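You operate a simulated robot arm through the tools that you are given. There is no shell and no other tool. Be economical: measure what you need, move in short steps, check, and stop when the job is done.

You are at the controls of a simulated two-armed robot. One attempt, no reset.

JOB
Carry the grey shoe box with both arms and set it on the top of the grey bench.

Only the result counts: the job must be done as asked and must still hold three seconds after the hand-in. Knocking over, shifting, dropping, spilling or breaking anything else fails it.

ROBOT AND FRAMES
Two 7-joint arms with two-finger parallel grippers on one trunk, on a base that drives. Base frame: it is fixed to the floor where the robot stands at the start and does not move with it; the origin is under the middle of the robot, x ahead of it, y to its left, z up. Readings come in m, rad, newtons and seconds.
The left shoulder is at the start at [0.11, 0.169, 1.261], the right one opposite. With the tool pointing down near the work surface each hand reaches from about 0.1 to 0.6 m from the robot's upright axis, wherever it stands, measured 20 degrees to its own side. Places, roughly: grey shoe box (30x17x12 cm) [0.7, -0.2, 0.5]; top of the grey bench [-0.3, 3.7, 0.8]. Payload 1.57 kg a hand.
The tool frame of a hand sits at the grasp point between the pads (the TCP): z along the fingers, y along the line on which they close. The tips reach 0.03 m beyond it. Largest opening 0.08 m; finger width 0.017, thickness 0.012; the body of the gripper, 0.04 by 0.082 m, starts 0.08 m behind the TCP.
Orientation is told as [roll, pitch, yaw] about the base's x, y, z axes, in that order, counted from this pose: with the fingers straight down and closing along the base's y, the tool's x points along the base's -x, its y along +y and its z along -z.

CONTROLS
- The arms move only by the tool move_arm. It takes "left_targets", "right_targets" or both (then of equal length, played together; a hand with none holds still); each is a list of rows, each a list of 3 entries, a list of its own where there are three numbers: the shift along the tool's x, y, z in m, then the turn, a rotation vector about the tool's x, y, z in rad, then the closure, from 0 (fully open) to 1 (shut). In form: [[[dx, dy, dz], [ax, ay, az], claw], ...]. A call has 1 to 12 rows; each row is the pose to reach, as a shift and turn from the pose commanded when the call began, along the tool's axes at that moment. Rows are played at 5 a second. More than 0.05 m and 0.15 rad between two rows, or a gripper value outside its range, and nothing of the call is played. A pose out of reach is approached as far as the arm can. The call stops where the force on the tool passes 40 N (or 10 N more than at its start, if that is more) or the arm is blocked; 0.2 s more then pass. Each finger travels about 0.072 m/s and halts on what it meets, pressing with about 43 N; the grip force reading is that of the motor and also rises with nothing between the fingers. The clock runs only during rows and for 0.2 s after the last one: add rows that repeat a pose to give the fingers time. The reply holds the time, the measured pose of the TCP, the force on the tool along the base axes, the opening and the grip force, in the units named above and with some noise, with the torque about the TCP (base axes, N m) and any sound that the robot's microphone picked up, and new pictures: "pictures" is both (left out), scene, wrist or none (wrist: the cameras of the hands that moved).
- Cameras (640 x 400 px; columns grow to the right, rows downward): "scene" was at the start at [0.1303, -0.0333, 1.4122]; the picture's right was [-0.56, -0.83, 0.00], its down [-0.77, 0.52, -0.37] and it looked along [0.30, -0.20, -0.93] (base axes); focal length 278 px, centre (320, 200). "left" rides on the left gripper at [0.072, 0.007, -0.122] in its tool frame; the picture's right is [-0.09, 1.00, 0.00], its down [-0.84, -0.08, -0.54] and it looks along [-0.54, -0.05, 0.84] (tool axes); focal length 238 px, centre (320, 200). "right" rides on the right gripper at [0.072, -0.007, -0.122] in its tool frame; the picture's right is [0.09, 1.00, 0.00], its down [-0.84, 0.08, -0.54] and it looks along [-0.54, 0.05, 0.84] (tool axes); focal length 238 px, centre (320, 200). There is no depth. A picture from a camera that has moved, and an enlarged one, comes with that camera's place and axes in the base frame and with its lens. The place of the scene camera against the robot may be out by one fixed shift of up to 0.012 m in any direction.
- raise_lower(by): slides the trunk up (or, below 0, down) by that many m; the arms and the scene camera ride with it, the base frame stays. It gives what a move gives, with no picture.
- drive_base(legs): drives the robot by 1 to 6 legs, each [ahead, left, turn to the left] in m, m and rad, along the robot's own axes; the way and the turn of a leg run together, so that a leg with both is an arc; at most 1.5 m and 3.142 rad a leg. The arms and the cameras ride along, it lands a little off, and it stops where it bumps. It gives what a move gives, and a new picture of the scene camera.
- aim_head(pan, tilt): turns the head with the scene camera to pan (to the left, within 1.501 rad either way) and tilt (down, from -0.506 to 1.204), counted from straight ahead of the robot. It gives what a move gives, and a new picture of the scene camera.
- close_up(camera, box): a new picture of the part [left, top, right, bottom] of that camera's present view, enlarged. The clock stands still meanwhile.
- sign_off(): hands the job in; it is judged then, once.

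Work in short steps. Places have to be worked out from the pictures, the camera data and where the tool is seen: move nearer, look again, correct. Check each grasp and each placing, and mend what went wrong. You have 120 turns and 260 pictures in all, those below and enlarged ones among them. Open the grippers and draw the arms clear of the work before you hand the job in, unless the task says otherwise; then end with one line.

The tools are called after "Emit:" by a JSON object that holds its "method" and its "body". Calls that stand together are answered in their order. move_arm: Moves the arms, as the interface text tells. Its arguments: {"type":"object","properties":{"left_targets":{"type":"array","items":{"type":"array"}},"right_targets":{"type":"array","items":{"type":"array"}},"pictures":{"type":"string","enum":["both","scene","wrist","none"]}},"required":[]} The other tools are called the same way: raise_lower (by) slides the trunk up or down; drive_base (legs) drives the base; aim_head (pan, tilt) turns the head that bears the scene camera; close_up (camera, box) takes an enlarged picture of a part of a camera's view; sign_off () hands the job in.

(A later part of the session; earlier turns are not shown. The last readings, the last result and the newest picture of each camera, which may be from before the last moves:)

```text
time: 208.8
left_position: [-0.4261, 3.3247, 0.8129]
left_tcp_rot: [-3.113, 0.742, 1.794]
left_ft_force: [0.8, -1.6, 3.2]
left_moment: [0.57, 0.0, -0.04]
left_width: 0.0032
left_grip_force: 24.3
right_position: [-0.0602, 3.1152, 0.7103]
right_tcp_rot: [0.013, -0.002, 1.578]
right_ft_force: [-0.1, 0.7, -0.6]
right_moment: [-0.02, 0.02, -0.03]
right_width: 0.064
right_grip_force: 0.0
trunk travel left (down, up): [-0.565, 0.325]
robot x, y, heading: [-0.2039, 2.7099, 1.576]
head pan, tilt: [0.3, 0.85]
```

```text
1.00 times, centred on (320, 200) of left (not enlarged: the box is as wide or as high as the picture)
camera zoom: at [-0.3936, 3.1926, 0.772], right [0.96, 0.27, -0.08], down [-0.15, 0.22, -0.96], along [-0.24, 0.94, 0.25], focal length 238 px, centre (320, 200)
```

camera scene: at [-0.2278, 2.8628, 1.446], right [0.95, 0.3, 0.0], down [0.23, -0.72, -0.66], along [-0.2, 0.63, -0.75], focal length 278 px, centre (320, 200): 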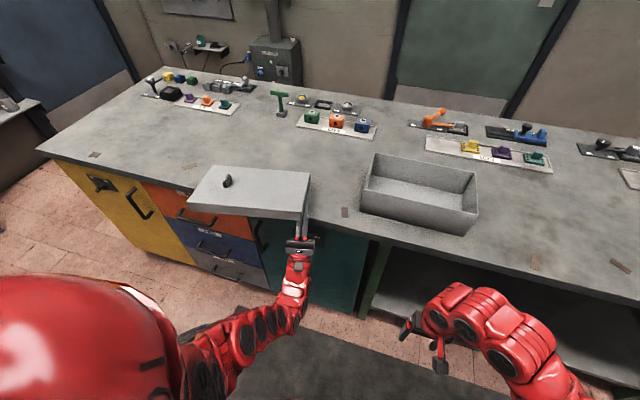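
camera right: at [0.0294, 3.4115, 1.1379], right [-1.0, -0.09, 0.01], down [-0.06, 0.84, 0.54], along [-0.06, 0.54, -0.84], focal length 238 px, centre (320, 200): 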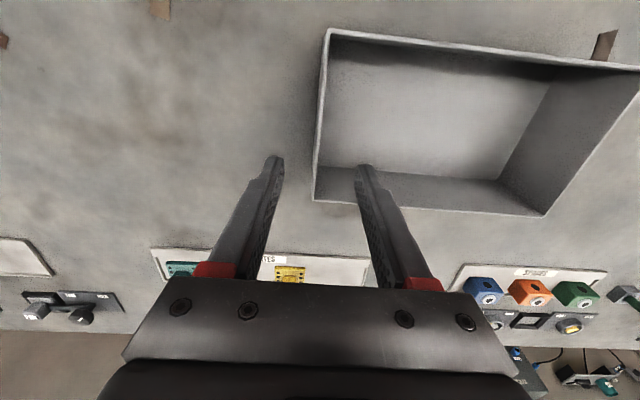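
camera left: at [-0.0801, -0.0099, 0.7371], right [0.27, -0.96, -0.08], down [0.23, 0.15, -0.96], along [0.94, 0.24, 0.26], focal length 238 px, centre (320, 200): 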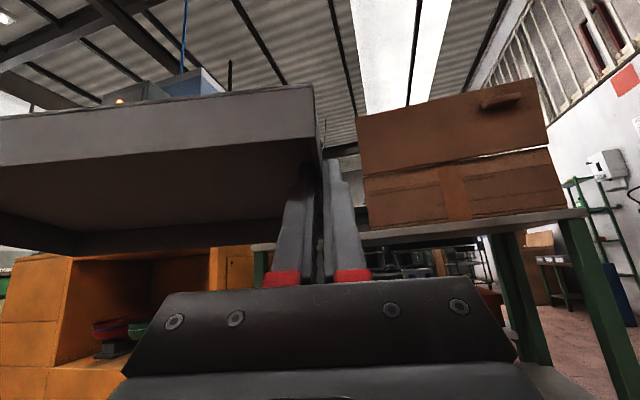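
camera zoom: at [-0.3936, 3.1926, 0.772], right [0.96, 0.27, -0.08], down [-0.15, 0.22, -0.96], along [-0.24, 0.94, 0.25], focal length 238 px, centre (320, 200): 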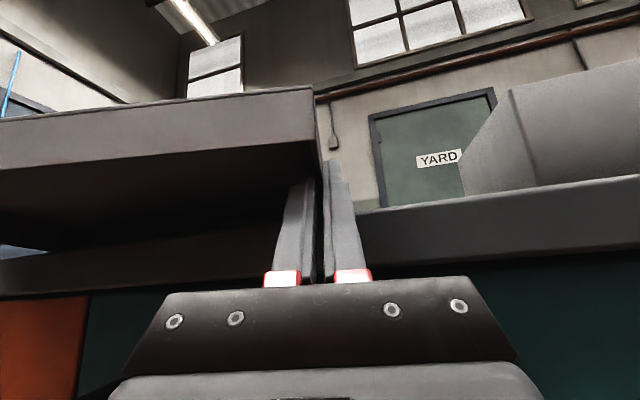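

The lid's far edge now touches the bench. I lower the near side while pitching up to level the lid.

Emit:
{"method": "move_arm", "body": {"left_targets": [[[-0.002, 0, -0.0025], [0, 0.04, 0], 1], [[-0.004, 0, -0.005], [0, 0.08, 0], 1], [[-0.006, 0, -0.007], [0, 0.11, 0], 1], [[-0.008, 0, -0.009], [0, 0.14, 0], 1]], "pictures": "wrist"}}

Emit:
{"method": "close_up", "body": {"camera": "scene", "box": [160, 120, 400, 270]}}

```text
time: 209.8
left_position: [-0.4184, 3.2931, 0.8266]
left_tcp_rot: [-3.118, 0.623, 1.79]
left_ft_force: [0.4, -0.4, -1.2]
left_moment: [0.04, -0.1, -0.03]
left_width: 0.0032
left_grip_force: 24.6
left hand out of reach, approached as far as the arm can: row 1, 2, 3, 4
right_position: [-0.0603, 3.116, 0.7103]
right_tcp_rot: [0.013, 0.0, 1.579]
right_ft_force: [0.3, 0.5, -0.4]
right_moment: [-0.02, 0.0, 0.04]
right_width: 0.0638
right_grip_force: 0.0
trunk travel left (down, up): [-0.565, 0.325]
robot x, y, heading: [-0.2118, 2.7069, 1.573]
head pan, tilt: [0.3, 0.85]
camera left: at [-0.3858, 3.1673, 0.7708], right [0.96, 0.28, -0.07], down [-0.17, 0.34, -0.93], along [-0.23, 0.9, 0.37], focal length 238 px, centre (320, 200)
```

left: 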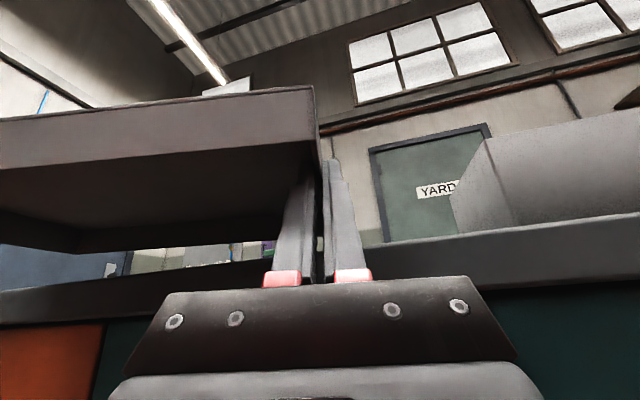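

```text
2.67 times, centred on (280, 195) of scene
camera zoom: at [-0.2284, 2.8624, 1.426], right [0.95, 0.3, 0.0], down [0.23, -0.72, -0.66], along [-0.2, 0.63, -0.75], focal length 741 px, centre (427, 213)
```

zoom: 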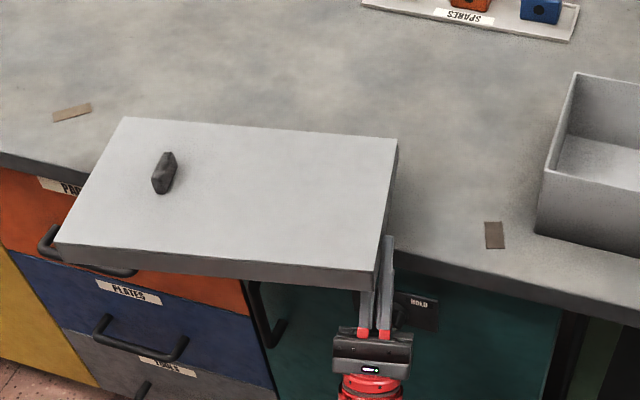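

The lid is level now but moved back 3 cm. I drive 0.04 m ahead and lower until it rests.

Emit:
{"method": "drive_base", "body": {"legs": [[0.037, 0, 0]]}}

Emit:
{"method": "raise_lower", "body": {"by": -0.022}}

Emit:
{"method": "close_up", "body": {"camera": "left", "box": [0, 0, 640, 400]}}

```text
time: 210.7
left_position: [-0.4182, 3.3324, 0.8263]
left_tcp_rot: [-3.116, 0.626, 1.79]
left_ft_force: [0.6, 1.2, 0.0]
left_moment: [-0.02, -0.08, -0.01]
left_width: 0.0033
left_grip_force: 24.2
right_position: [-0.0607, 3.1529, 0.7108]
right_tcp_rot: [0.014, 0.0, 1.577]
right_ft_force: [0.7, 0.0, 0.4]
right_moment: [-0.01, -0.02, 0.01]
right_width: 0.0641
right_grip_force: 0.1
trunk travel left (down, up): [-0.565, 0.325]
robot x, y, heading: [-0.2075, 2.7441, 1.572]
head pan, tilt: [0.3, 0.85]
camera scene: at [-0.228, 2.9006, 1.4259], right [0.95, 0.3, 0.0], down [0.23, -0.72, -0.66], along [-0.2, 0.63, -0.75], focal length 278 px, centre (320, 200)
```

scene: 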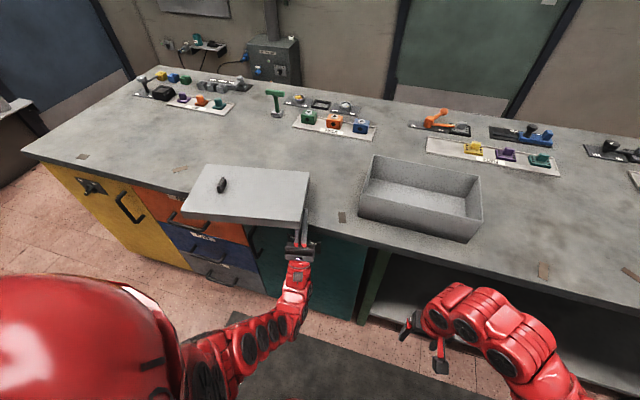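

```text
time: 211.3
left_position: [-0.4182, 3.3275, 0.806]
left_tcp_rot: [-3.118, 0.619, 1.79]
left_ft_force: [0.7, -8.1, 7.1]
left_moment: [-0.02, -0.21, -0.09]
left_width: 0.0035
left_grip_force: 24.8
right_position: [-0.0603, 3.1518, 0.688]
right_tcp_rot: [0.014, -0.003, 1.578]
right_ft_force: [-0.2, -0.1, -0.2]
right_moment: [0.0, -0.03, -0.02]
right_width: 0.0642
right_grip_force: 0.1
trunk travel left (down, up): [-0.543, 0.347]
robot x, y, heading: [-0.2095, 2.7446, 1.576]
head pan, tilt: [0.3, 0.85]
```

```text
1.00 times, centred on (320, 200) of left (not enlarged: the box is as wide or as high as the picture)
camera zoom: at [-0.3854, 3.2029, 0.7495], right [0.96, 0.28, -0.07], down [-0.17, 0.34, -0.93], along [-0.23, 0.9, 0.37], focal length 238 px, centre (320, 200)
```

zoom: 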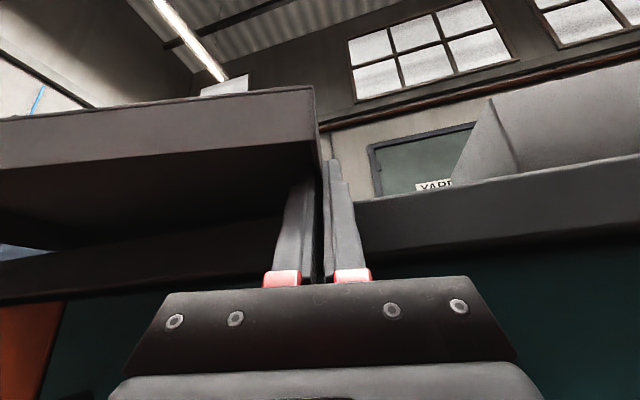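

The force direction suggests the fingers touch the bench edge. I back off 1.2 cm and lower another 1 cm.

Emit:
{"method": "drive_base", "body": {"legs": [[-0.015, 0, 0]]}}

Emit:
{"method": "raise_lower", "body": {"by": -0.01}}

Emit:
{"method": "close_up", "body": {"camera": "scene", "box": [160, 120, 400, 270]}}

```text
time: 212.1
left_position: [-0.418, 3.3149, 0.8057]
left_tcp_rot: [-3.114, 0.624, 1.79]
left_ft_force: [-0.7, -0.7, -0.4]
left_moment: [-0.05, -0.09, 0.02]
left_width: 0.0034
left_grip_force: 23.9
right_position: [-0.0608, 3.1367, 0.6889]
right_tcp_rot: [0.014, -0.003, 1.578]
right_ft_force: [0.3, -0.1, 0.1]
right_moment: [-0.01, 0.05, -0.01]
right_width: 0.064
right_grip_force: 0.1
trunk travel left (down, up): [-0.543, 0.347]
robot x, y, heading: [-0.2084, 2.7307, 1.571]
head pan, tilt: [0.3, 0.85]
camera scene: at [-0.2279, 2.8833, 1.4041], right [0.95, 0.3, 0.0], down [0.23, -0.72, -0.66], along [-0.2, 0.63, -0.75], focal length 278 px, centre (320, 200)
```

scene: 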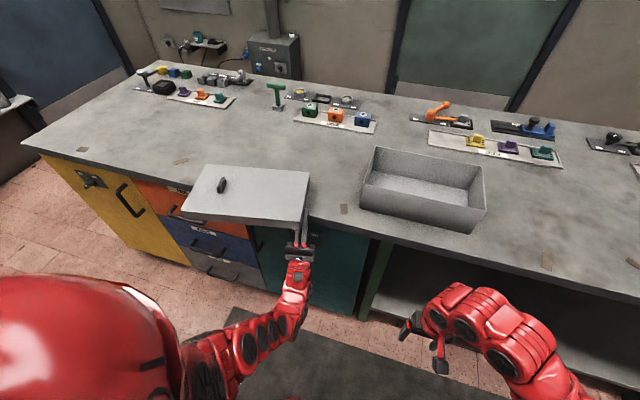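

```text
time: 212.7
left_position: [-0.4171, 3.3158, 0.7952]
left_tcp_rot: [-3.115, 0.623, 1.79]
left_ft_force: [-0.6, -0.5, -0.1]
left_moment: [-0.02, -0.1, -0.01]
left_width: 0.0032
left_grip_force: 24.3
right_position: [-0.0603, 3.1369, 0.6783]
right_tcp_rot: [0.014, -0.003, 1.577]
right_ft_force: [-0.6, -0.3, -0.4]
right_moment: [-0.02, 0.04, 0.01]
right_width: 0.064
right_grip_force: 0.0
trunk travel left (down, up): [-0.533, 0.357]
robot x, y, heading: [-0.2089, 2.7293, 1.576]
head pan, tilt: [0.3, 0.85]
```

```text
2.67 times, centred on (280, 195) of scene
camera zoom: at [-0.2278, 2.8835, 1.3941], right [0.95, 0.3, 0.0], down [0.23, -0.72, -0.66], along [-0.2, 0.63, -0.75], focal length 741 px, centre (427, 213)
```

zoom: 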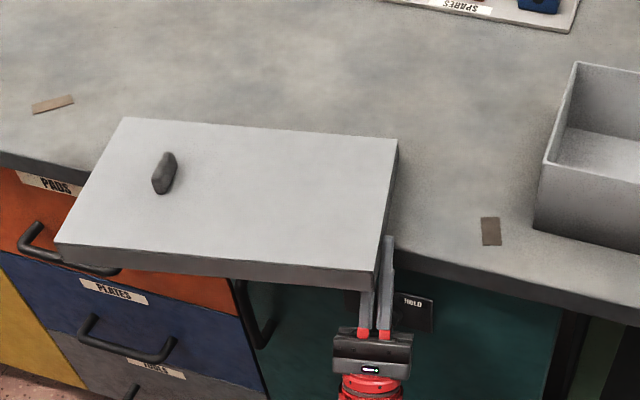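

The lid is turned ~0.2 rad so its left end overhangs too much. I raise slightly and yaw the hand 0.2 rad clockwise to align it with the bench.

Emit:
{"method": "raise_lower", "body": {"by": 0.03}}

Emit:
{"method": "move_arm", "body": {"left_targets": [[[0, 0, 0], [-0.04, 0, -0.055], 1], [[0, 0, 0], [-0.08, 0, -0.11], 1], [[0, 0, 0], [-0.116, 0, -0.162], 1]], "pictures": "scene"}}

```text
time: 213.4
left_position: [-0.418, 3.3149, 0.8246]
left_tcp_rot: [-3.116, 0.622, 1.792]
left_ft_force: [0.0, -0.7, -0.9]
left_moment: [-0.01, -0.1, -0.02]
left_width: 0.0029
left_grip_force: 25.0
right_position: [-0.06, 3.1374, 0.7078]
right_tcp_rot: [0.015, 0.0, 1.577]
right_ft_force: [0.4, -0.3, 0.6]
right_moment: [-0.02, -0.01, 0.02]
right_width: 0.0639
right_grip_force: 0.1
trunk travel left (down, up): [-0.563, 0.327]
robot x, y, heading: [-0.2058, 2.7293, 1.582]
head pan, tilt: [0.3, 0.85]
```

```text
time: 214.2
left_position: [-0.4174, 3.3156, 0.8264]
left_tcp_rot: [-3.118, 0.627, 1.589]
left_ft_force: [0.9, 0.3, -0.4]
left_moment: [-0.06, -0.13, 0.02]
left_width: 0.0032
left_grip_force: 24.1
right_position: [-0.0608, 3.1376, 0.7084]
right_tcp_rot: [0.014, -0.002, 1.578]
right_ft_force: [-0.8, 0.0, 0.5]
right_moment: [-0.01, -0.02, 0.0]
right_width: 0.064
right_grip_force: 0.0
trunk travel left (down, up): [-0.563, 0.327]
robot x, y, heading: [-0.2083, 2.7324, 1.573]
head pan, tilt: [0.3, 0.85]
camera scene: at [-0.228, 2.8839, 1.4241], right [0.95, 0.3, 0.0], down [0.23, -0.72, -0.66], along [-0.2, 0.63, -0.75], focal length 278 px, centre (320, 200)
```

scene: 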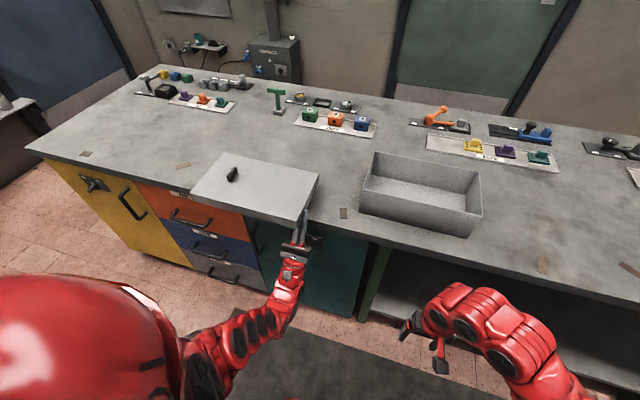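

The lid is parallel to the bench. I lower until it rests.

Emit:
{"method": "raise_lower", "body": {"by": -0.035}}

Emit:
{"method": "close_up", "body": {"camera": "scene", "box": [160, 120, 400, 270]}}

Emit:
{"method": "close_up", "body": {"camera": "left", "box": [0, 0, 640, 400]}}

```text
time: 215.0
left_position: [-0.4177, 3.3147, 0.7933]
left_tcp_rot: [-3.113, 0.621, 1.592]
left_ft_force: [-0.7, 4.7, 19.3]
left_moment: [0.38, -0.16, 0.07]
left_width: 0.0031
left_grip_force: 24.6
right_position: [-0.0605, 3.1372, 0.6736]
right_tcp_rot: [0.013, -0.002, 1.576]
right_ft_force: [0.5, -0.1, -0.3]
right_moment: [0.04, 0.0, -0.02]
right_width: 0.064
right_grip_force: 0.1
trunk travel left (down, up): [-0.528, 0.362]
robot x, y, heading: [-0.2077, 2.7295, 1.577]
head pan, tilt: [0.3, 0.85]
```

```text
2.67 times, centred on (280, 195) of scene
camera zoom: at [-0.2275, 2.8826, 1.3896], right [0.95, 0.3, 0.0], down [0.22, -0.72, -0.66], along [-0.2, 0.63, -0.75], focal length 741 px, centre (427, 213)
```

zoom: 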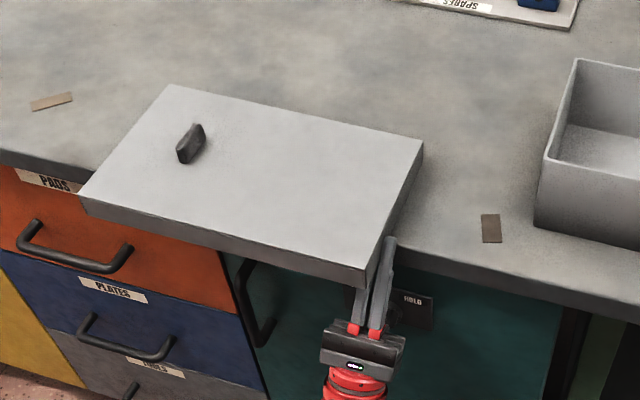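

```text
1.00 times, centred on (320, 200) of left (not enlarged: the box is as wide or as high as the picture)
camera zoom: at [-0.4111, 3.1846, 0.736], right [0.99, 0.08, -0.07], down [-0.1, 0.36, -0.93], along [-0.05, 0.93, 0.37], focal length 238 px, centre (320, 200)
```

zoom: 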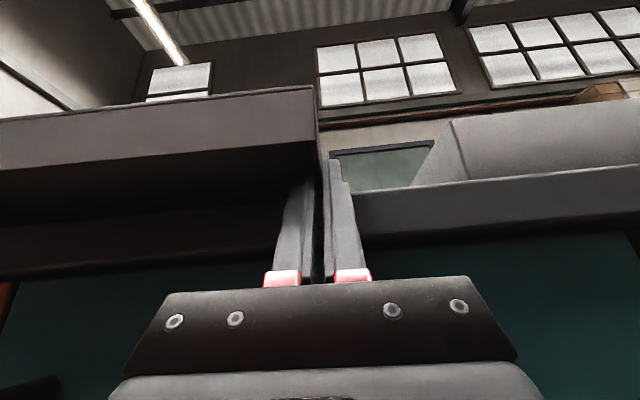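

The lid rests on the bench (19 N), its centre ~2–3 cm inside the edge. I open the gripper and withdraw along the finger direction.

Emit:
{"method": "move_arm", "body": {"left_targets": [[[0, 0, 0], [0, 0, 0], 0.85], [[0, 0, 0], [0, 0, 0], 0.7], [[0, 0, 0], [0, 0, 0], 0.7], [[0, 0, -0.02], [0, 0, 0], 0.7], [[0, 0, -0.045], [0, 0, 0], 0.7], [[0, 0, -0.07], [0, 0, 0], 0.7], [[0, 0, -0.1], [0, 0, 0], 0.7]], "pictures": "scene"}}

Emit:
{"method": "close_up", "body": {"camera": "scene", "box": [160, 120, 400, 270]}}

```text
time: 216.6
left_position: [-0.4167, 3.2431, 0.7523]
left_tcp_rot: [-3.118, 0.633, 1.59]
left_ft_force: [0.3, -0.5, 0.7]
left_moment: [0.01, 0.01, 0.02]
left_width: 0.024
left_grip_force: 0.1
left hand out of reach, approached as far as the arm can: row 4, 5, 6, 7
right_position: [-0.0602, 3.1371, 0.6733]
right_tcp_rot: [0.014, -0.002, 1.577]
right_ft_force: [-0.2, -1.2, 0.5]
right_moment: [0.0, -0.01, 0.04]
right_width: 0.064
right_grip_force: 0.2
trunk travel left (down, up): [-0.528, 0.362]
robot x, y, heading: [-0.207, 2.7304, 1.572]
head pan, tilt: [0.3, 0.85]
camera scene: at [-0.2277, 2.8834, 1.3892], right [0.95, 0.3, 0.0], down [0.22, -0.72, -0.66], along [-0.2, 0.63, -0.75], focal length 278 px, centre (320, 200)
```

scene: 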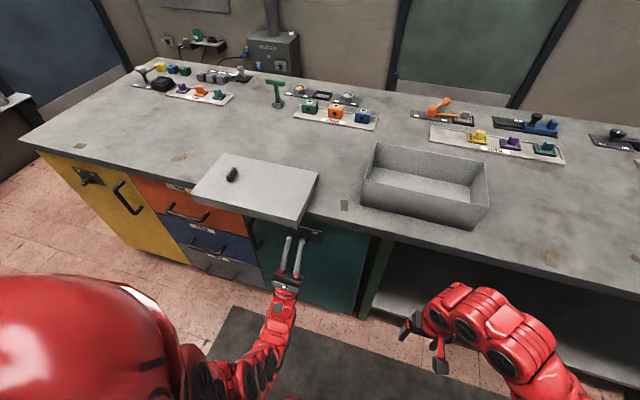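

```text
2.67 times, centred on (280, 195) of scene
camera zoom: at [-0.2277, 2.8834, 1.3892], right [0.95, 0.3, 0.0], down [0.22, -0.72, -0.66], along [-0.2, 0.63, -0.75], focal length 741 px, centre (427, 213)
```

zoom: 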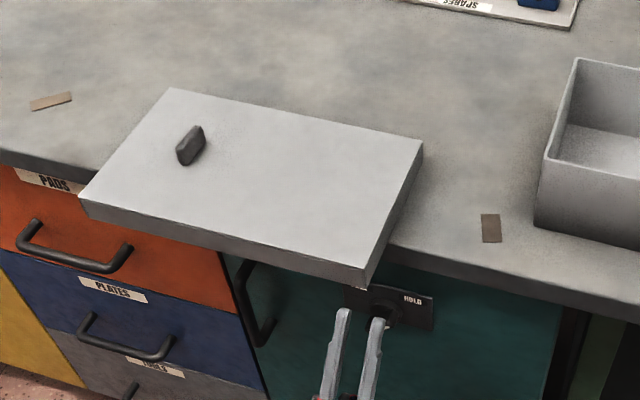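

The lid rests stably. Its knob is at about (-0.64, 3.357). I raise the trunk 0.3 m and drive so the right hand (pointing down) comes above the knob.

Emit:
{"method": "raise_lower", "body": {"by": 0.3}}

Emit:
{"method": "drive_base", "body": {"legs": [[0, 0.58, 0], [0.19, 0, 0]]}}

Emit:
{"method": "close_up", "body": {"camera": "right", "box": [0, 0, 640, 400]}}

```text
time: 219.6
left_position: [-0.4177, 3.2429, 1.0519]
left_tcp_rot: [-3.117, 0.632, 1.59]
left_ft_force: [0.3, -0.6, -1.2]
left_moment: [-0.04, -0.02, -0.01]
left_width: 0.0239
left_grip_force: 0.0
right_position: [-0.0598, 3.1369, 0.9724]
right_tcp_rot: [0.014, -0.002, 1.579]
right_ft_force: [-0.4, 0.6, 0.0]
right_moment: [-0.02, 0.02, -0.01]
right_width: 0.0641
right_grip_force: 0.1
trunk travel left (down, up): [-0.828, 0.062]
robot x, y, heading: [-0.2082, 2.7253, 1.57]
head pan, tilt: [0.3, 0.85]
```

```text
time: 224.1
left_position: [-0.9989, 3.4279, 1.0514]
left_tcp_rot: [-3.117, 0.632, 1.594]
left_ft_force: [0.0, -0.7, -0.3]
left_moment: [0.02, 0.03, 0.01]
left_width: 0.0241
left_grip_force: 0.2
right_position: [-0.6416, 3.3236, 0.9744]
right_tcp_rot: [0.014, -0.001, 1.581]
right_ft_force: [-0.2, -0.3, 1.1]
right_moment: [0.01, -0.01, -0.03]
right_width: 0.0641
right_grip_force: 0.1
trunk travel left (down, up): [-0.828, 0.062]
robot x, y, heading: [-0.7906, 2.9197, 1.578]
head pan, tilt: [0.3, 0.85]
camera scene: at [-0.8087, 3.0696, 1.6892], right [0.95, 0.3, 0.0], down [0.23, -0.72, -0.66], along [-0.2, 0.63, -0.75], focal length 278 px, centre (320, 200)
```

scene: 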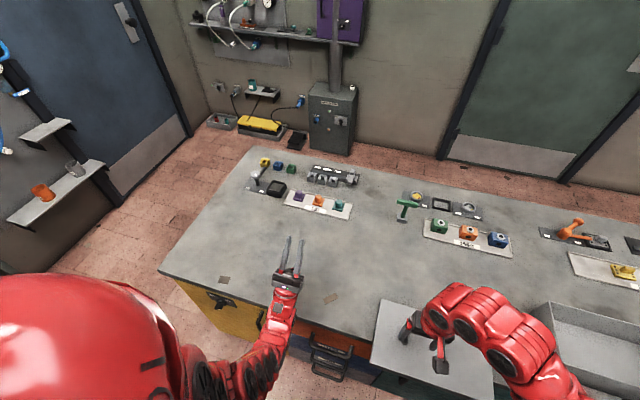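

```text
1.00 times, centred on (320, 200) of right (not enlarged: the box is as wide or as high as the picture)
camera zoom: at [-0.6334, 3.2517, 1.0946], right [-0.99, -0.1, 0.01], down [-0.08, 0.84, 0.54], along [-0.07, 0.54, -0.84], focal length 238 px, centre (320, 200)
```

zoom: 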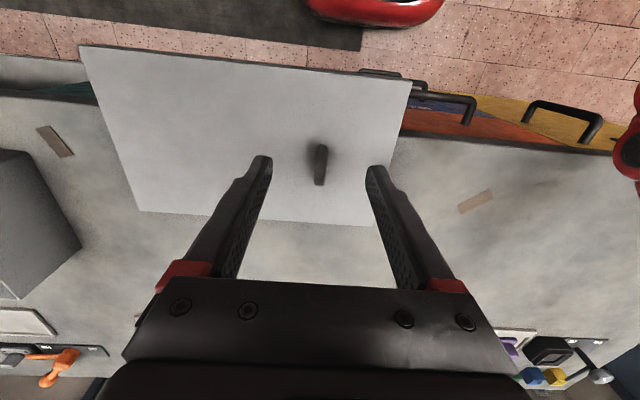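

The knob is centred between the fingers at (-0.650, 3.365), elongated along y, good for pinching across x. I move over it and descend part-way.

Emit:
{"method": "move_arm", "body": {"right_targets": [[[-0.02, 0.004, 0.02], [0, 0, 0], 0.3], [[-0.041, 0.0084, 0.045], [0, 0, 0], 0.3], [[-0.041, 0.0084, 0.07], [0, 0, 0], 0.3]], "pictures": "wrist"}}

Emit:
{"method": "close_up", "body": {"camera": "right", "box": [220, 100, 420, 225]}}

```text
time: 224.9
left_position: [-0.9982, 3.4272, 1.0526]
left_tcp_rot: [-3.117, 0.631, 1.597]
left_ft_force: [0.3, 0.8, -0.2]
left_moment: [0.02, -0.02, -0.04]
left_width: 0.0239
left_grip_force: 0.1
right_position: [-0.6525, 3.3639, 0.905]
right_tcp_rot: [0.014, -0.001, 1.584]
right_ft_force: [0.3, 0.1, -0.1]
right_moment: [0.01, 0.0, -0.03]
right_width: 0.0561
right_grip_force: 0.1
trunk travel left (down, up): [-0.828, 0.062]
robot x, y, heading: [-0.7891, 2.9178, 1.581]
head pan, tilt: [0.3, 0.85]
camera right: at [-0.6436, 3.2918, 1.0249], right [-0.99, -0.1, 0.01], down [-0.08, 0.84, 0.54], along [-0.07, 0.54, -0.84], focal length 238 px, centre (320, 200)
```

right: 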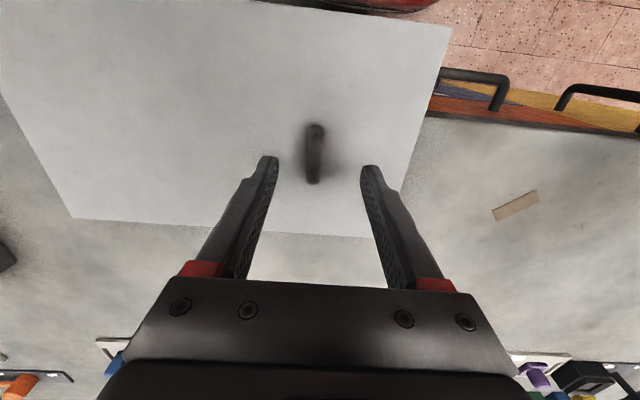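

```text
3.20 times, centred on (320, 162) of right
camera zoom: at [-0.6436, 3.2918, 1.0249], right [-0.99, -0.1, 0.01], down [-0.08, 0.84, 0.54], along [-0.07, 0.54, -0.84], focal length 763 px, centre (320, 320)
```

zoom: 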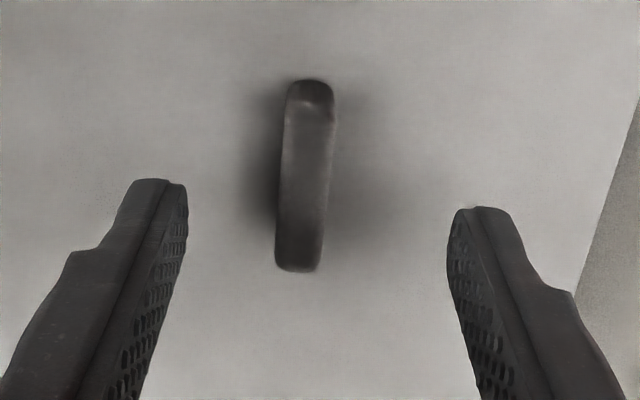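

Aligned within 3 mm. I descend 35 mm and close on the knob.

Emit:
{"method": "move_arm", "body": {"right_targets": [[[0, -0.0025, 0.012], [0, 0, 0], 0.3], [[0, -0.0025, 0.024], [0, 0, 0], 0.3], [[0, -0.0025, 0.035], [0, 0, 0], 0.3], [[0, -0.0025, 0.035], [0, 0, 0], 0.7], [[0, -0.0025, 0.035], [0, 0, 0], 1], [[0, -0.0025, 0.035], [0, 0, 0], 1], [[0, -0.0025, 0.035], [0, 0, 0], 1]], "pictures": "wrist"}}

```text
time: 226.5
left_position: [-1.0006, 3.4289, 1.0515]
left_tcp_rot: [-3.118, 0.631, 1.595]
left_ft_force: [0.0, -0.6, -0.4]
left_moment: [0.01, -0.03, 0.01]
left_width: 0.0241
left_grip_force: 0.1
right_position: [-0.6489, 3.3647, 0.868]
right_tcp_rot: [0.013, -0.001, 1.581]
right_ft_force: [0.6, -0.4, 0.7]
right_moment: [-0.1, -0.3, -0.13]
right_width: 0.0111
right_grip_force: 28.6
trunk travel left (down, up): [-0.828, 0.062]
robot x, y, heading: [-0.7932, 2.9181, 1.583]
head pan, tilt: [0.3, 0.85]
camera right: at [-0.6415, 3.2924, 0.9897], right [-0.99, -0.1, 0.01], down [-0.08, 0.84, 0.54], along [-0.07, 0.54, -0.84], focal length 238 px, centre (320, 200)
```

right: 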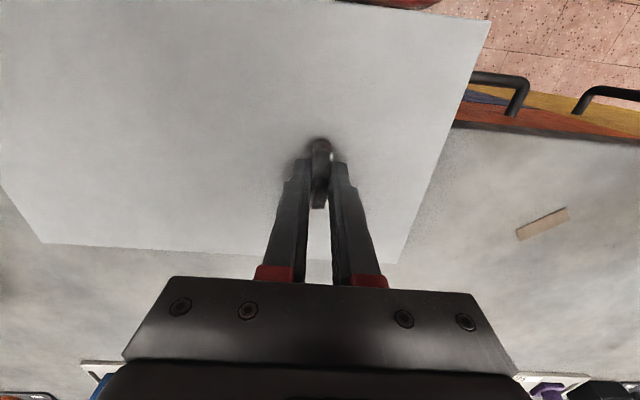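

The knob is gripped (11 mm). I lift the lid 0.13 m with the arm.

Emit:
{"method": "move_arm", "body": {"right_targets": [[[0, 0, -0.01], [0, 0, 0], 1], [[0, 0, -0.03], [0, 0, 0], 1], [[0, 0, -0.05], [0, 0, 0], 1], [[0, 0, -0.07], [0, 0, 0], 1], [[0, 0, -0.09], [0, 0, 0], 1], [[0, 0, -0.11], [0, 0, 0], 1], [[0, 0, -0.13], [0, 0, 0], 1]], "pictures": "scene"}}

Emit:
{"method": "close_up", "body": {"camera": "right", "box": [0, 0, 640, 400]}}

```text
time: 228.1
left_position: [-0.9984, 3.4289, 1.0522]
left_tcp_rot: [-3.117, 0.631, 1.596]
left_ft_force: [0.3, 0.6, -0.2]
left_moment: [-0.01, 0.0, 0.0]
left_width: 0.0239
left_grip_force: 0.0
right_position: [-0.647, 3.3661, 0.9989]
right_tcp_rot: [0.015, -0.001, 1.581]
right_ft_force: [0.6, 0.3, 0.1]
right_moment: [0.03, 0.06, -0.01]
right_width: 0.0111
right_grip_force: 29.0
trunk travel left (down, up): [-0.828, 0.062]
robot x, y, heading: [-0.7838, 2.9172, 1.583]
head pan, tilt: [0.3, 0.85]
camera scene: at [-0.8087, 3.0702, 1.6891], right [0.95, 0.3, 0.0], down [0.23, -0.72, -0.66], along [-0.2, 0.63, -0.75], focal length 278 px, centre (320, 200)
```

scene: 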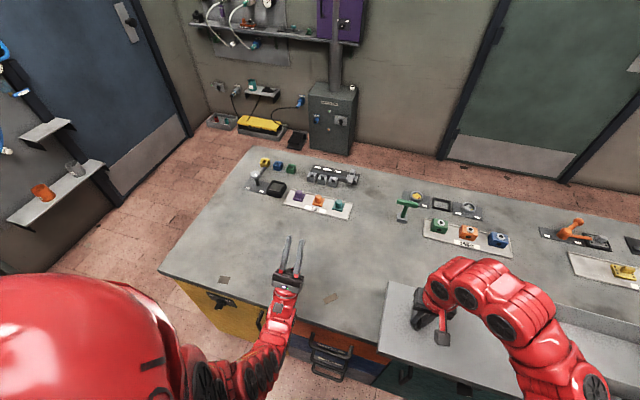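

```text
1.00 times, centred on (320, 200) of right (not enlarged: the box is as wide or as high as the picture)
camera zoom: at [-0.6393, 3.2933, 1.1196], right [-0.99, -0.1, 0.01], down [-0.08, 0.84, 0.54], along [-0.07, 0.54, -0.84], focal length 238 px, centre (320, 200)
```

zoom: 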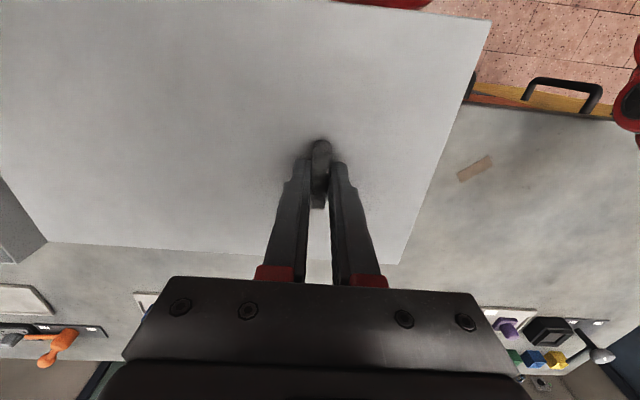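

The lid holds level. I raise 3 cm, rotate slightly to match the box, and bring the lid over the box.

Emit:
{"method": "raise_lower", "body": {"by": 0.03}}

Emit:
{"method": "drive_base", "body": {"legs": [[0, 0, -0.022], [0, -0.437, 0], [0.12, 0, 0]]}}

Emit:
{"method": "aim_head", "body": {"pan": -0.1, "tilt": 1.0}}

Emit:
{"method": "close_up", "body": {"camera": "right", "box": [0, 0, 640, 400]}}

```text
time: 228.8
left_position: [-1.0, 3.4293, 1.083]
left_tcp_rot: [-3.117, 0.633, 1.594]
left_ft_force: [0.0, 0.8, 0.4]
left_moment: [0.01, -0.04, 0.01]
left_width: 0.0239
left_grip_force: 0.1
right_position: [-0.6472, 3.3664, 1.0295]
right_tcp_rot: [0.014, 0.001, 1.58]
right_ft_force: [0.8, 0.1, -0.9]
right_moment: [0.01, 0.06, 0.0]
right_width: 0.011
right_grip_force: 28.7
trunk travel left (down, up): [-0.858, 0.032]
robot x, y, heading: [-0.7899, 2.915, 1.58]
head pan, tilt: [0.3, 0.85]
```

```text
time: 232.7
left_position: [-0.5513, 3.5461, 1.0829]
left_tcp_rot: [-3.116, 0.63, 1.575]
left_ft_force: [-0.6, -0.2, 0.5]
left_moment: [-0.01, 0.0, 0.02]
left_width: 0.0238
left_grip_force: 0.0
right_position: [-0.2008, 3.4741, 1.0289]
right_tcp_rot: [0.014, -0.002, 1.561]
right_ft_force: [-1.2, -0.9, -0.5]
right_moment: [-0.01, 0.09, -0.01]
right_width: 0.011
right_grip_force: 29.0
trunk travel left (down, up): [-0.858, 0.032]
robot x, y, heading: [-0.3486, 3.0305, 1.56]
head pan, tilt: [0.3, 0.85]
camera scene: at [-0.3675, 3.1826, 1.7193], right [0.96, 0.28, 0.0], down [0.21, -0.72, -0.66], along [-0.19, 0.63, -0.75], focal length 278 px, centre (320, 200)
```

scene: 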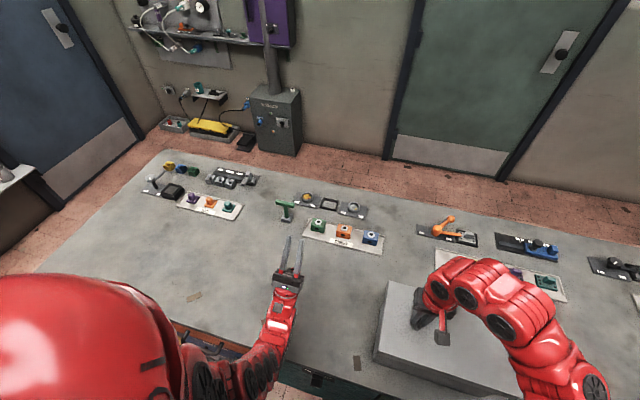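

```text
time: 233.6
left_position: [-0.5504, 3.5454, 1.0822]
left_tcp_rot: [-3.118, 0.632, 1.576]
left_ft_force: [0.7, -0.5, -0.3]
left_moment: [-0.04, 0.01, 0.01]
left_width: 0.024
left_grip_force: 0.0
right_position: [-0.2005, 3.4752, 1.0283]
right_tcp_rot: [0.015, -0.001, 1.562]
right_ft_force: [-0.5, -0.6, -0.7]
right_moment: [0.04, 0.09, -0.02]
right_width: 0.0112
right_grip_force: 29.0
trunk travel left (down, up): [-0.858, 0.032]
robot x, y, heading: [-0.3501, 3.029, 1.556]
head pan, tilt: [-0.099, 1.0]
camera scene: at [-0.3376, 3.1778, 1.708], right [0.99, -0.11, 0.0], down [-0.09, -0.84, -0.54], along [0.06, 0.54, -0.84], focal length 278 px, centre (320, 200)
```

scene: 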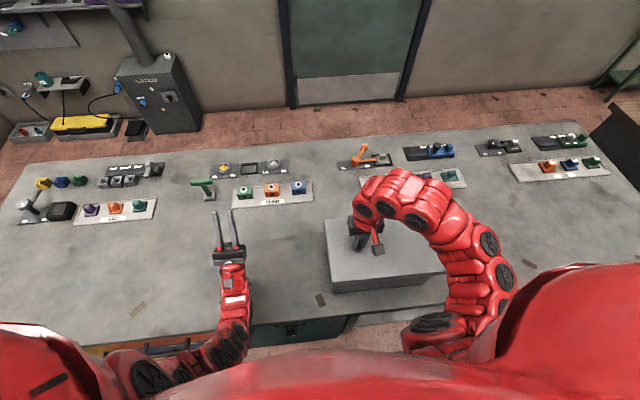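

```text
1.00 times, centred on (320, 200) of right (not enlarged: the box is as wide or as high as the picture)
camera zoom: at [-0.194, 3.4035, 1.1495], right [-1.0, -0.08, 0.01], down [-0.06, 0.84, 0.54], along [-0.06, 0.54, -0.84], focal length 238 px, centre (320, 200)
```

zoom: 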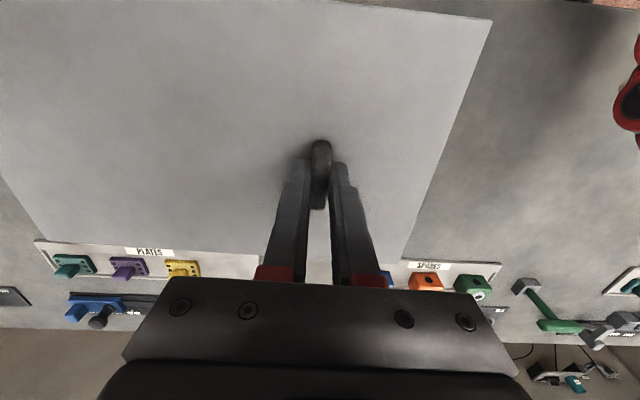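

Emit:
{"method": "close_up", "body": {"camera": "scene", "box": [300, 190, 460, 290]}}

```text
4.00 times, centred on (380, 240) of scene
camera zoom: at [-0.3376, 3.1778, 1.708], right [0.99, -0.11, 0.0], down [-0.09, -0.84, -0.54], along [0.06, 0.54, -0.84], focal length 1111 px, centre (80, 40)
```

zoom: 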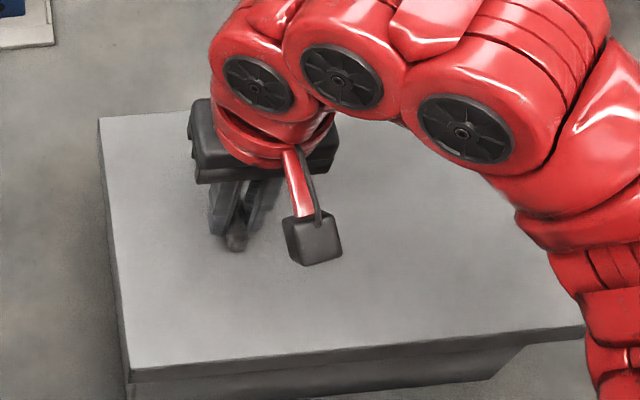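

By the recorded grip coordinates the lid centre must go to TCP (-0.200, 3.487). I shift 12.5 mm forward and lower to ~1 cm above the rim for a check.

Emit:
{"method": "move_arm", "body": {"right_targets": [[[-0.006, 0, 0.01], [0, 0, 0], 1], [[-0.0125, 0, 0.025], [0, 0, 0], 1], [[-0.0125, 0, 0.04], [0, 0, 0], 1], [[-0.0125, 0, 0.05], [0, 0, 0], 1]], "pictures": "none"}}

Emit:
{"method": "close_up", "body": {"camera": "scene", "box": [300, 190, 460, 290]}}

```text
time: 234.6
left_position: [-0.5511, 3.5458, 1.0814]
left_tcp_rot: [-3.117, 0.631, 1.576]
left_ft_force: [-0.3, 0.8, -0.1]
left_moment: [-0.01, 0.02, 0.0]
left_width: 0.0241
left_grip_force: 0.0
right_position: [-0.2026, 3.4886, 0.9769]
right_tcp_rot: [0.015, -0.001, 1.563]
right_ft_force: [-0.5, -0.5, -0.4]
right_moment: [-0.01, 0.04, 0.01]
right_width: 0.0112
right_grip_force: 29.0
trunk travel left (down, up): [-0.858, 0.032]
robot x, y, heading: [-0.3498, 3.0299, 1.564]
head pan, tilt: [-0.099, 1.0]
```

```text
4.00 times, centred on (380, 240) of scene
camera zoom: at [-0.3377, 3.1784, 1.708], right [0.99, -0.11, 0.0], down [-0.09, -0.84, -0.54], along [0.06, 0.54, -0.84], focal length 1111 px, centre (80, 40)
```

zoom: 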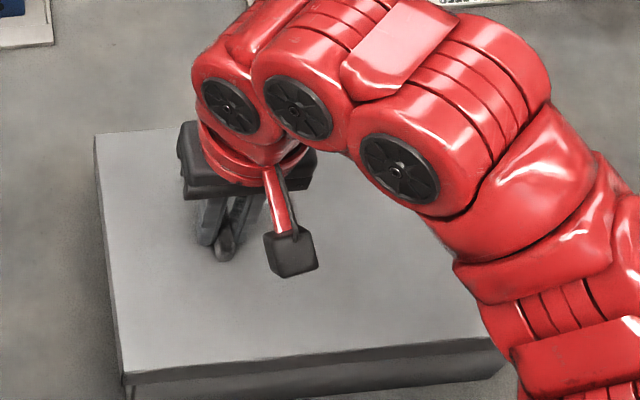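

Emit:
{"method": "close_up", "body": {"camera": "scene", "box": [315, 260, 443, 340]}}

Emit:
{"method": "close_up", "body": {"camera": "left", "box": [0, 0, 640, 400]}}

```text
5.00 times, centred on (379, 300) of scene
camera zoom: at [-0.3377, 3.1784, 1.708], right [0.99, -0.11, 0.0], down [-0.09, -0.84, -0.54], along [0.06, 0.54, -0.84], focal length 1389 px, centre (25, -300)
```

zoom: 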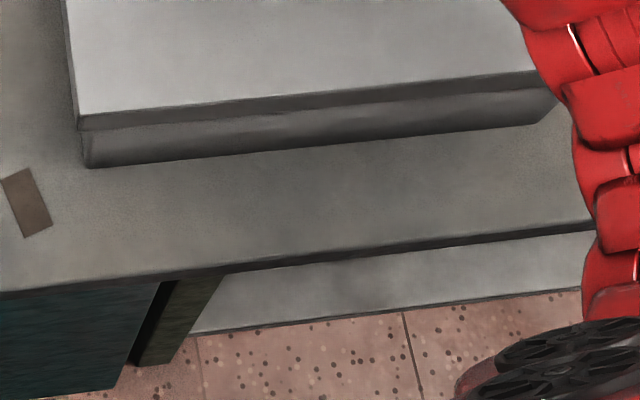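

```text
1.00 times, centred on (320, 200) of left (not enlarged: the box is as wide or as high as the picture)
camera zoom: at [-0.5464, 3.4156, 1.027], right [1.0, 0.06, -0.07], down [-0.09, 0.36, -0.93], along [-0.03, 0.93, 0.36], focal length 238 px, centre (320, 200)
```

zoom: 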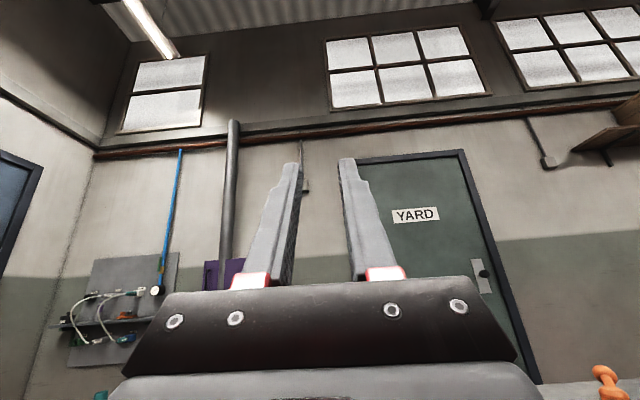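

Comparing lid and box edges: yaw matches, but the lid needs to go ~5.5 mm to +x. I correct and lower slowly, watching the force.

Emit:
{"method": "move_arm", "body": {"right_targets": [[[0.0005, -0.003, 0], [0, 0, 0], 1], [[0.001, -0.0055, 0], [0, 0, 0], 1], [[0.001, -0.0055, 0.005], [0, 0, 0], 1], [[0.001, -0.0055, 0.01], [0, 0, 0], 1], [[0.001, -0.0055, 0.015], [0, 0, 0], 1], [[0.001, -0.0055, 0.018], [0, 0, 0], 1]], "pictures": "none"}}

Emit:
{"method": "close_up", "body": {"camera": "scene", "box": [315, 240, 443, 320]}}

```text
time: 236.0
left_position: [-0.5512, 3.5459, 1.0823]
left_tcp_rot: [-3.118, 0.63, 1.576]
left_ft_force: [-0.2, 0.0, 0.8]
left_moment: [-0.02, 0.01, -0.02]
left_width: 0.024
left_grip_force: 0.0
right_position: [-0.197, 3.487, 0.9605]
right_tcp_rot: [0.014, 0.0, 1.563]
right_ft_force: [0.1, 0.9, -0.3]
right_moment: [-0.02, 0.03, 0.02]
right_width: 0.0111
right_grip_force: 28.2
trunk travel left (down, up): [-0.858, 0.032]
robot x, y, heading: [-0.3507, 3.0292, 1.56]
head pan, tilt: [-0.099, 1.0]
```

```text
5.00 times, centred on (379, 280) of scene
camera zoom: at [-0.3376, 3.1782, 1.708], right [0.99, -0.11, 0.0], down [-0.09, -0.84, -0.54], along [0.06, 0.54, -0.84], focal length 1389 px, centre (25, -200)
```

zoom: 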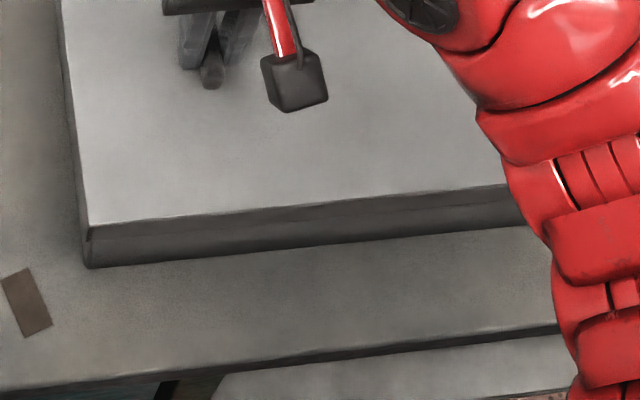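

No contact although the lid rim should already be below the box rim, so it is slipping over. I continue lowering.

Emit:
{"method": "move_arm", "body": {"right_targets": [[[0, 0, 0.004], [0, 0, 0], 1], [[0, 0, 0.008], [0, 0, 0], 1], [[0, 0, 0.012], [0, 0, 0], 1], [[0, 0, 0.016], [0, 0, 0], 1], [[0, 0, 0.02], [0, 0, 0], 1], [[0, 0, 0.023], [0, 0, 0], 1]], "pictures": "none"}}

Emit:
{"method": "close_up", "body": {"camera": "scene", "box": [315, 240, 443, 320]}}

```text
time: 237.4
left_position: [-0.5507, 3.5453, 1.0831]
left_tcp_rot: [-3.117, 0.632, 1.577]
left_ft_force: [-0.2, 0.7, -0.1]
left_moment: [0.02, -0.03, 0.01]
left_width: 0.024
left_grip_force: 0.1
right_position: [-0.197, 3.4883, 0.9381]
right_tcp_rot: [0.015, -0.002, 1.561]
right_ft_force: [0.3, 0.0, 11.5]
right_moment: [-0.55, -0.29, -0.06]
right_width: 0.0109
right_grip_force: 28.7
trunk travel left (down, up): [-0.858, 0.032]
robot x, y, heading: [-0.3503, 3.0303, 1.561]
head pan, tilt: [-0.099, 1.0]
```

```text
5.00 times, centred on (379, 280) of scene
camera zoom: at [-0.3379, 3.1771, 1.7084], right [0.99, -0.11, 0.0], down [-0.09, -0.84, -0.54], along [0.06, 0.54, -0.84], focal length 1389 px, centre (25, -200)
```

zoom: 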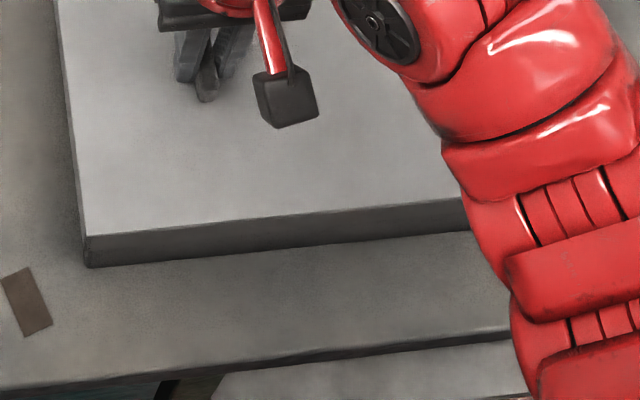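

11.5 N at almost exactly the expected seated height. I press 2 mm more, then open and lift away.

Emit:
{"method": "move_arm", "body": {"right_targets": [[[0, 0, 0.001], [0, 0, 0], 1], [[0, 0, 0.002], [0, 0, 0], 1], [[0, 0, 0.001], [0, 0, 0], 0.8], [[0, 0, 0], [0, 0, 0], 0.6], [[0, 0, 0], [0, 0, 0], 0.5], [[0, 0, -0.02], [0, 0, 0], 0.5], [[0, 0, -0.05], [0, 0, 0], 0.5], [[0, 0, -0.09], [0, 0, 0], 0.5], [[0, 0, -0.13], [0, 0, 0], 0.5]], "pictures": "both"}}

```text
time: 239.4
left_position: [-0.5509, 3.5464, 1.0822]
left_tcp_rot: [-3.116, 0.631, 1.577]
left_ft_force: [0.0, 0.7, 0.3]
left_moment: [0.0, -0.03, -0.01]
left_width: 0.024
left_grip_force: 0.1
right_position: [-0.193, 3.4839, 1.0602]
right_tcp_rot: [0.021, -0.005, 1.56]
right_ft_force: [0.6, 0.8, -1.3]
right_moment: [-0.04, 0.0, 0.01]
right_width: 0.04
right_grip_force: 0.1
right hand out of reach, approached as far as the arm can: row 9
trunk travel left (down, up): [-0.858, 0.032]
robot x, y, heading: [-0.3468, 3.0327, 1.559]
head pan, tilt: [-0.099, 1.0]
camera scene: at [-0.3376, 3.1778, 1.708], right [0.99, -0.11, 0.0], down [-0.09, -0.84, -0.54], along [0.06, 0.54, -0.84], focal length 278 px, centre (320, 200)
camera right: at [-0.187, 3.4105, 1.1803], right [-1.0, -0.08, 0.02], down [-0.06, 0.83, 0.55], along [-0.06, 0.55, -0.84], focal length 238 px, centre (320, 200)
```

scene: 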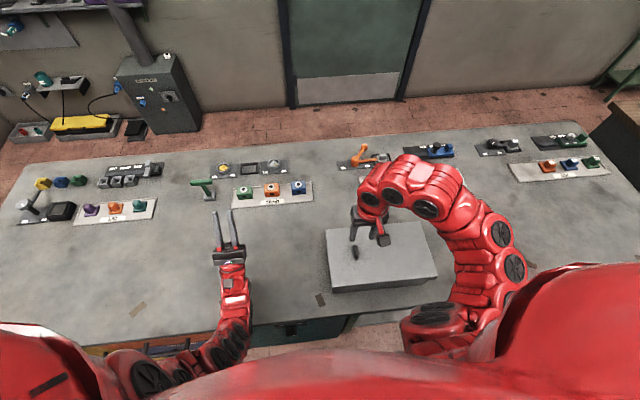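
right: 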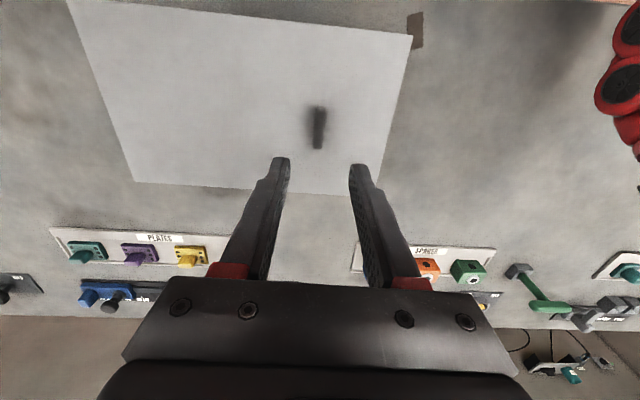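

Lid released on the box. I back off 0.45 m and look at the result from the front, lower.

Emit:
{"method": "drive_base", "body": {"legs": [[-0.6, 0, 0]]}}

Emit:
{"method": "aim_head", "body": {"pan": -0.2, "tilt": 0.65}}

Emit:
{"method": "close_up", "body": {"camera": "scene", "box": [250, 100, 410, 200]}}

```text
time: 242.7
left_position: [-0.5579, 2.9483, 1.0826]
left_tcp_rot: [-3.118, 0.631, 1.575]
left_ft_force: [0.4, -0.6, -0.5]
left_moment: [-0.01, 0.01, 0.0]
left_width: 0.024
left_grip_force: 0.0
right_position: [-0.202, 2.8859, 1.0593]
right_tcp_rot: [0.019, -0.006, 1.562]
right_ft_force: [0.1, 0.0, -0.1]
right_moment: [0.01, -0.01, -0.02]
right_width: 0.0399
right_grip_force: 0.1
trunk travel left (down, up): [-0.858, 0.032]
robot x, y, heading: [-0.3568, 2.4354, 1.56]
head pan, tilt: [-0.099, 1.0]
camera scene: at [-0.3446, 2.5808, 1.7079], right [0.99, -0.11, 0.0], down [-0.09, -0.84, -0.54], along [0.06, 0.54, -0.84], focal length 278 px, centre (320, 200)
```

scene: 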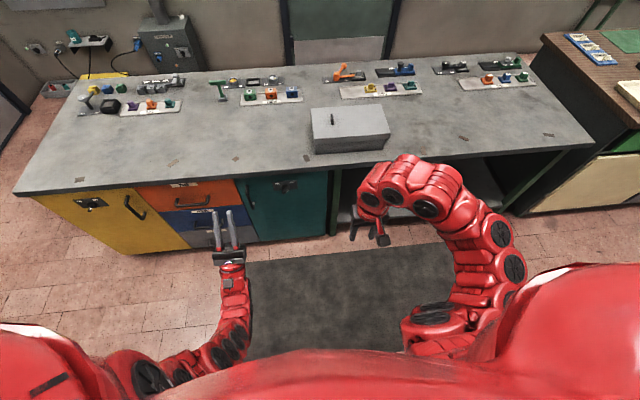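

```text
time: 243.6
left_position: [-0.5582, 2.9485, 1.0815]
left_tcp_rot: [-3.119, 0.63, 1.576]
left_ft_force: [-0.4, -0.4, 0.3]
left_moment: [0.01, 0.03, -0.02]
left_width: 0.0242
left_grip_force: 0.0
right_position: [-0.2014, 2.8862, 1.059]
right_tcp_rot: [0.019, -0.007, 1.562]
right_ft_force: [-1.4, -0.1, 0.1]
right_moment: [-0.05, -0.01, -0.03]
right_width: 0.04
right_grip_force: 0.1
trunk travel left (down, up): [-0.858, 0.032]
robot x, y, heading: [-0.3563, 2.4324, 1.556]
head pan, tilt: [-0.201, 0.649]
camera scene: at [-0.3341, 2.5961, 1.7357], right [0.98, -0.21, 0.0], down [-0.13, -0.59, -0.8], along [0.17, 0.78, -0.61], focal length 278 px, centre (320, 200)
```

scene: 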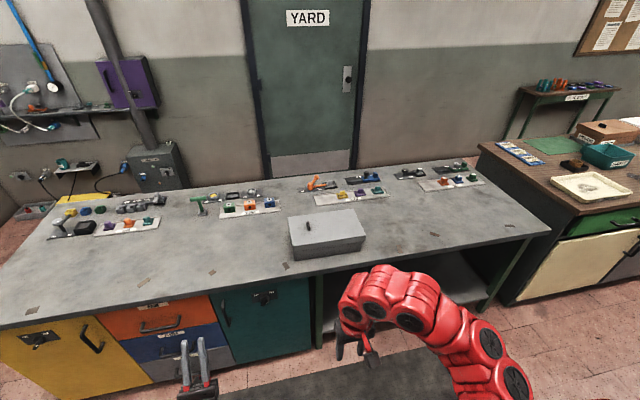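

```text
4.00 times, centred on (330, 150) of scene
camera zoom: at [-0.3341, 2.5961, 1.7357], right [0.98, -0.21, 0.0], down [-0.13, -0.59, -0.8], along [0.17, 0.78, -0.61], focal length 1111 px, centre (280, 400)
```

zoom: 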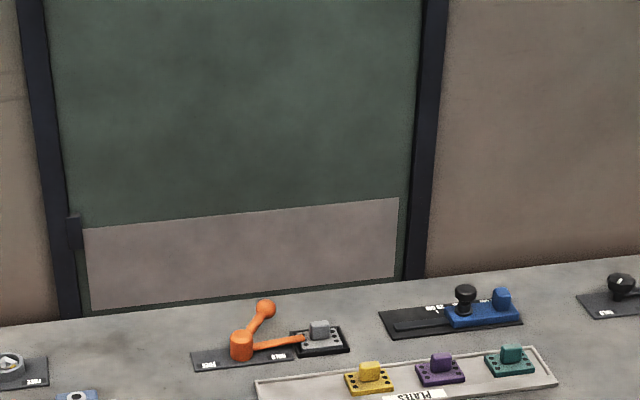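

Emit:
{"method": "close_up", "body": {"camera": "scene", "box": [275, 195, 387, 265]}}

```text
5.71 times, centred on (331, 230) of scene
camera zoom: at [-0.3341, 2.5961, 1.7357], right [0.98, -0.21, 0.0], down [-0.13, -0.59, -0.8], along [0.17, 0.78, -0.61], focal length 1588 px, centre (257, 29)
```

zoom: 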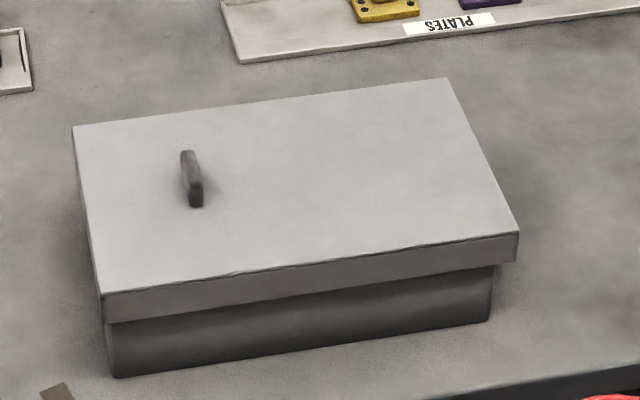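

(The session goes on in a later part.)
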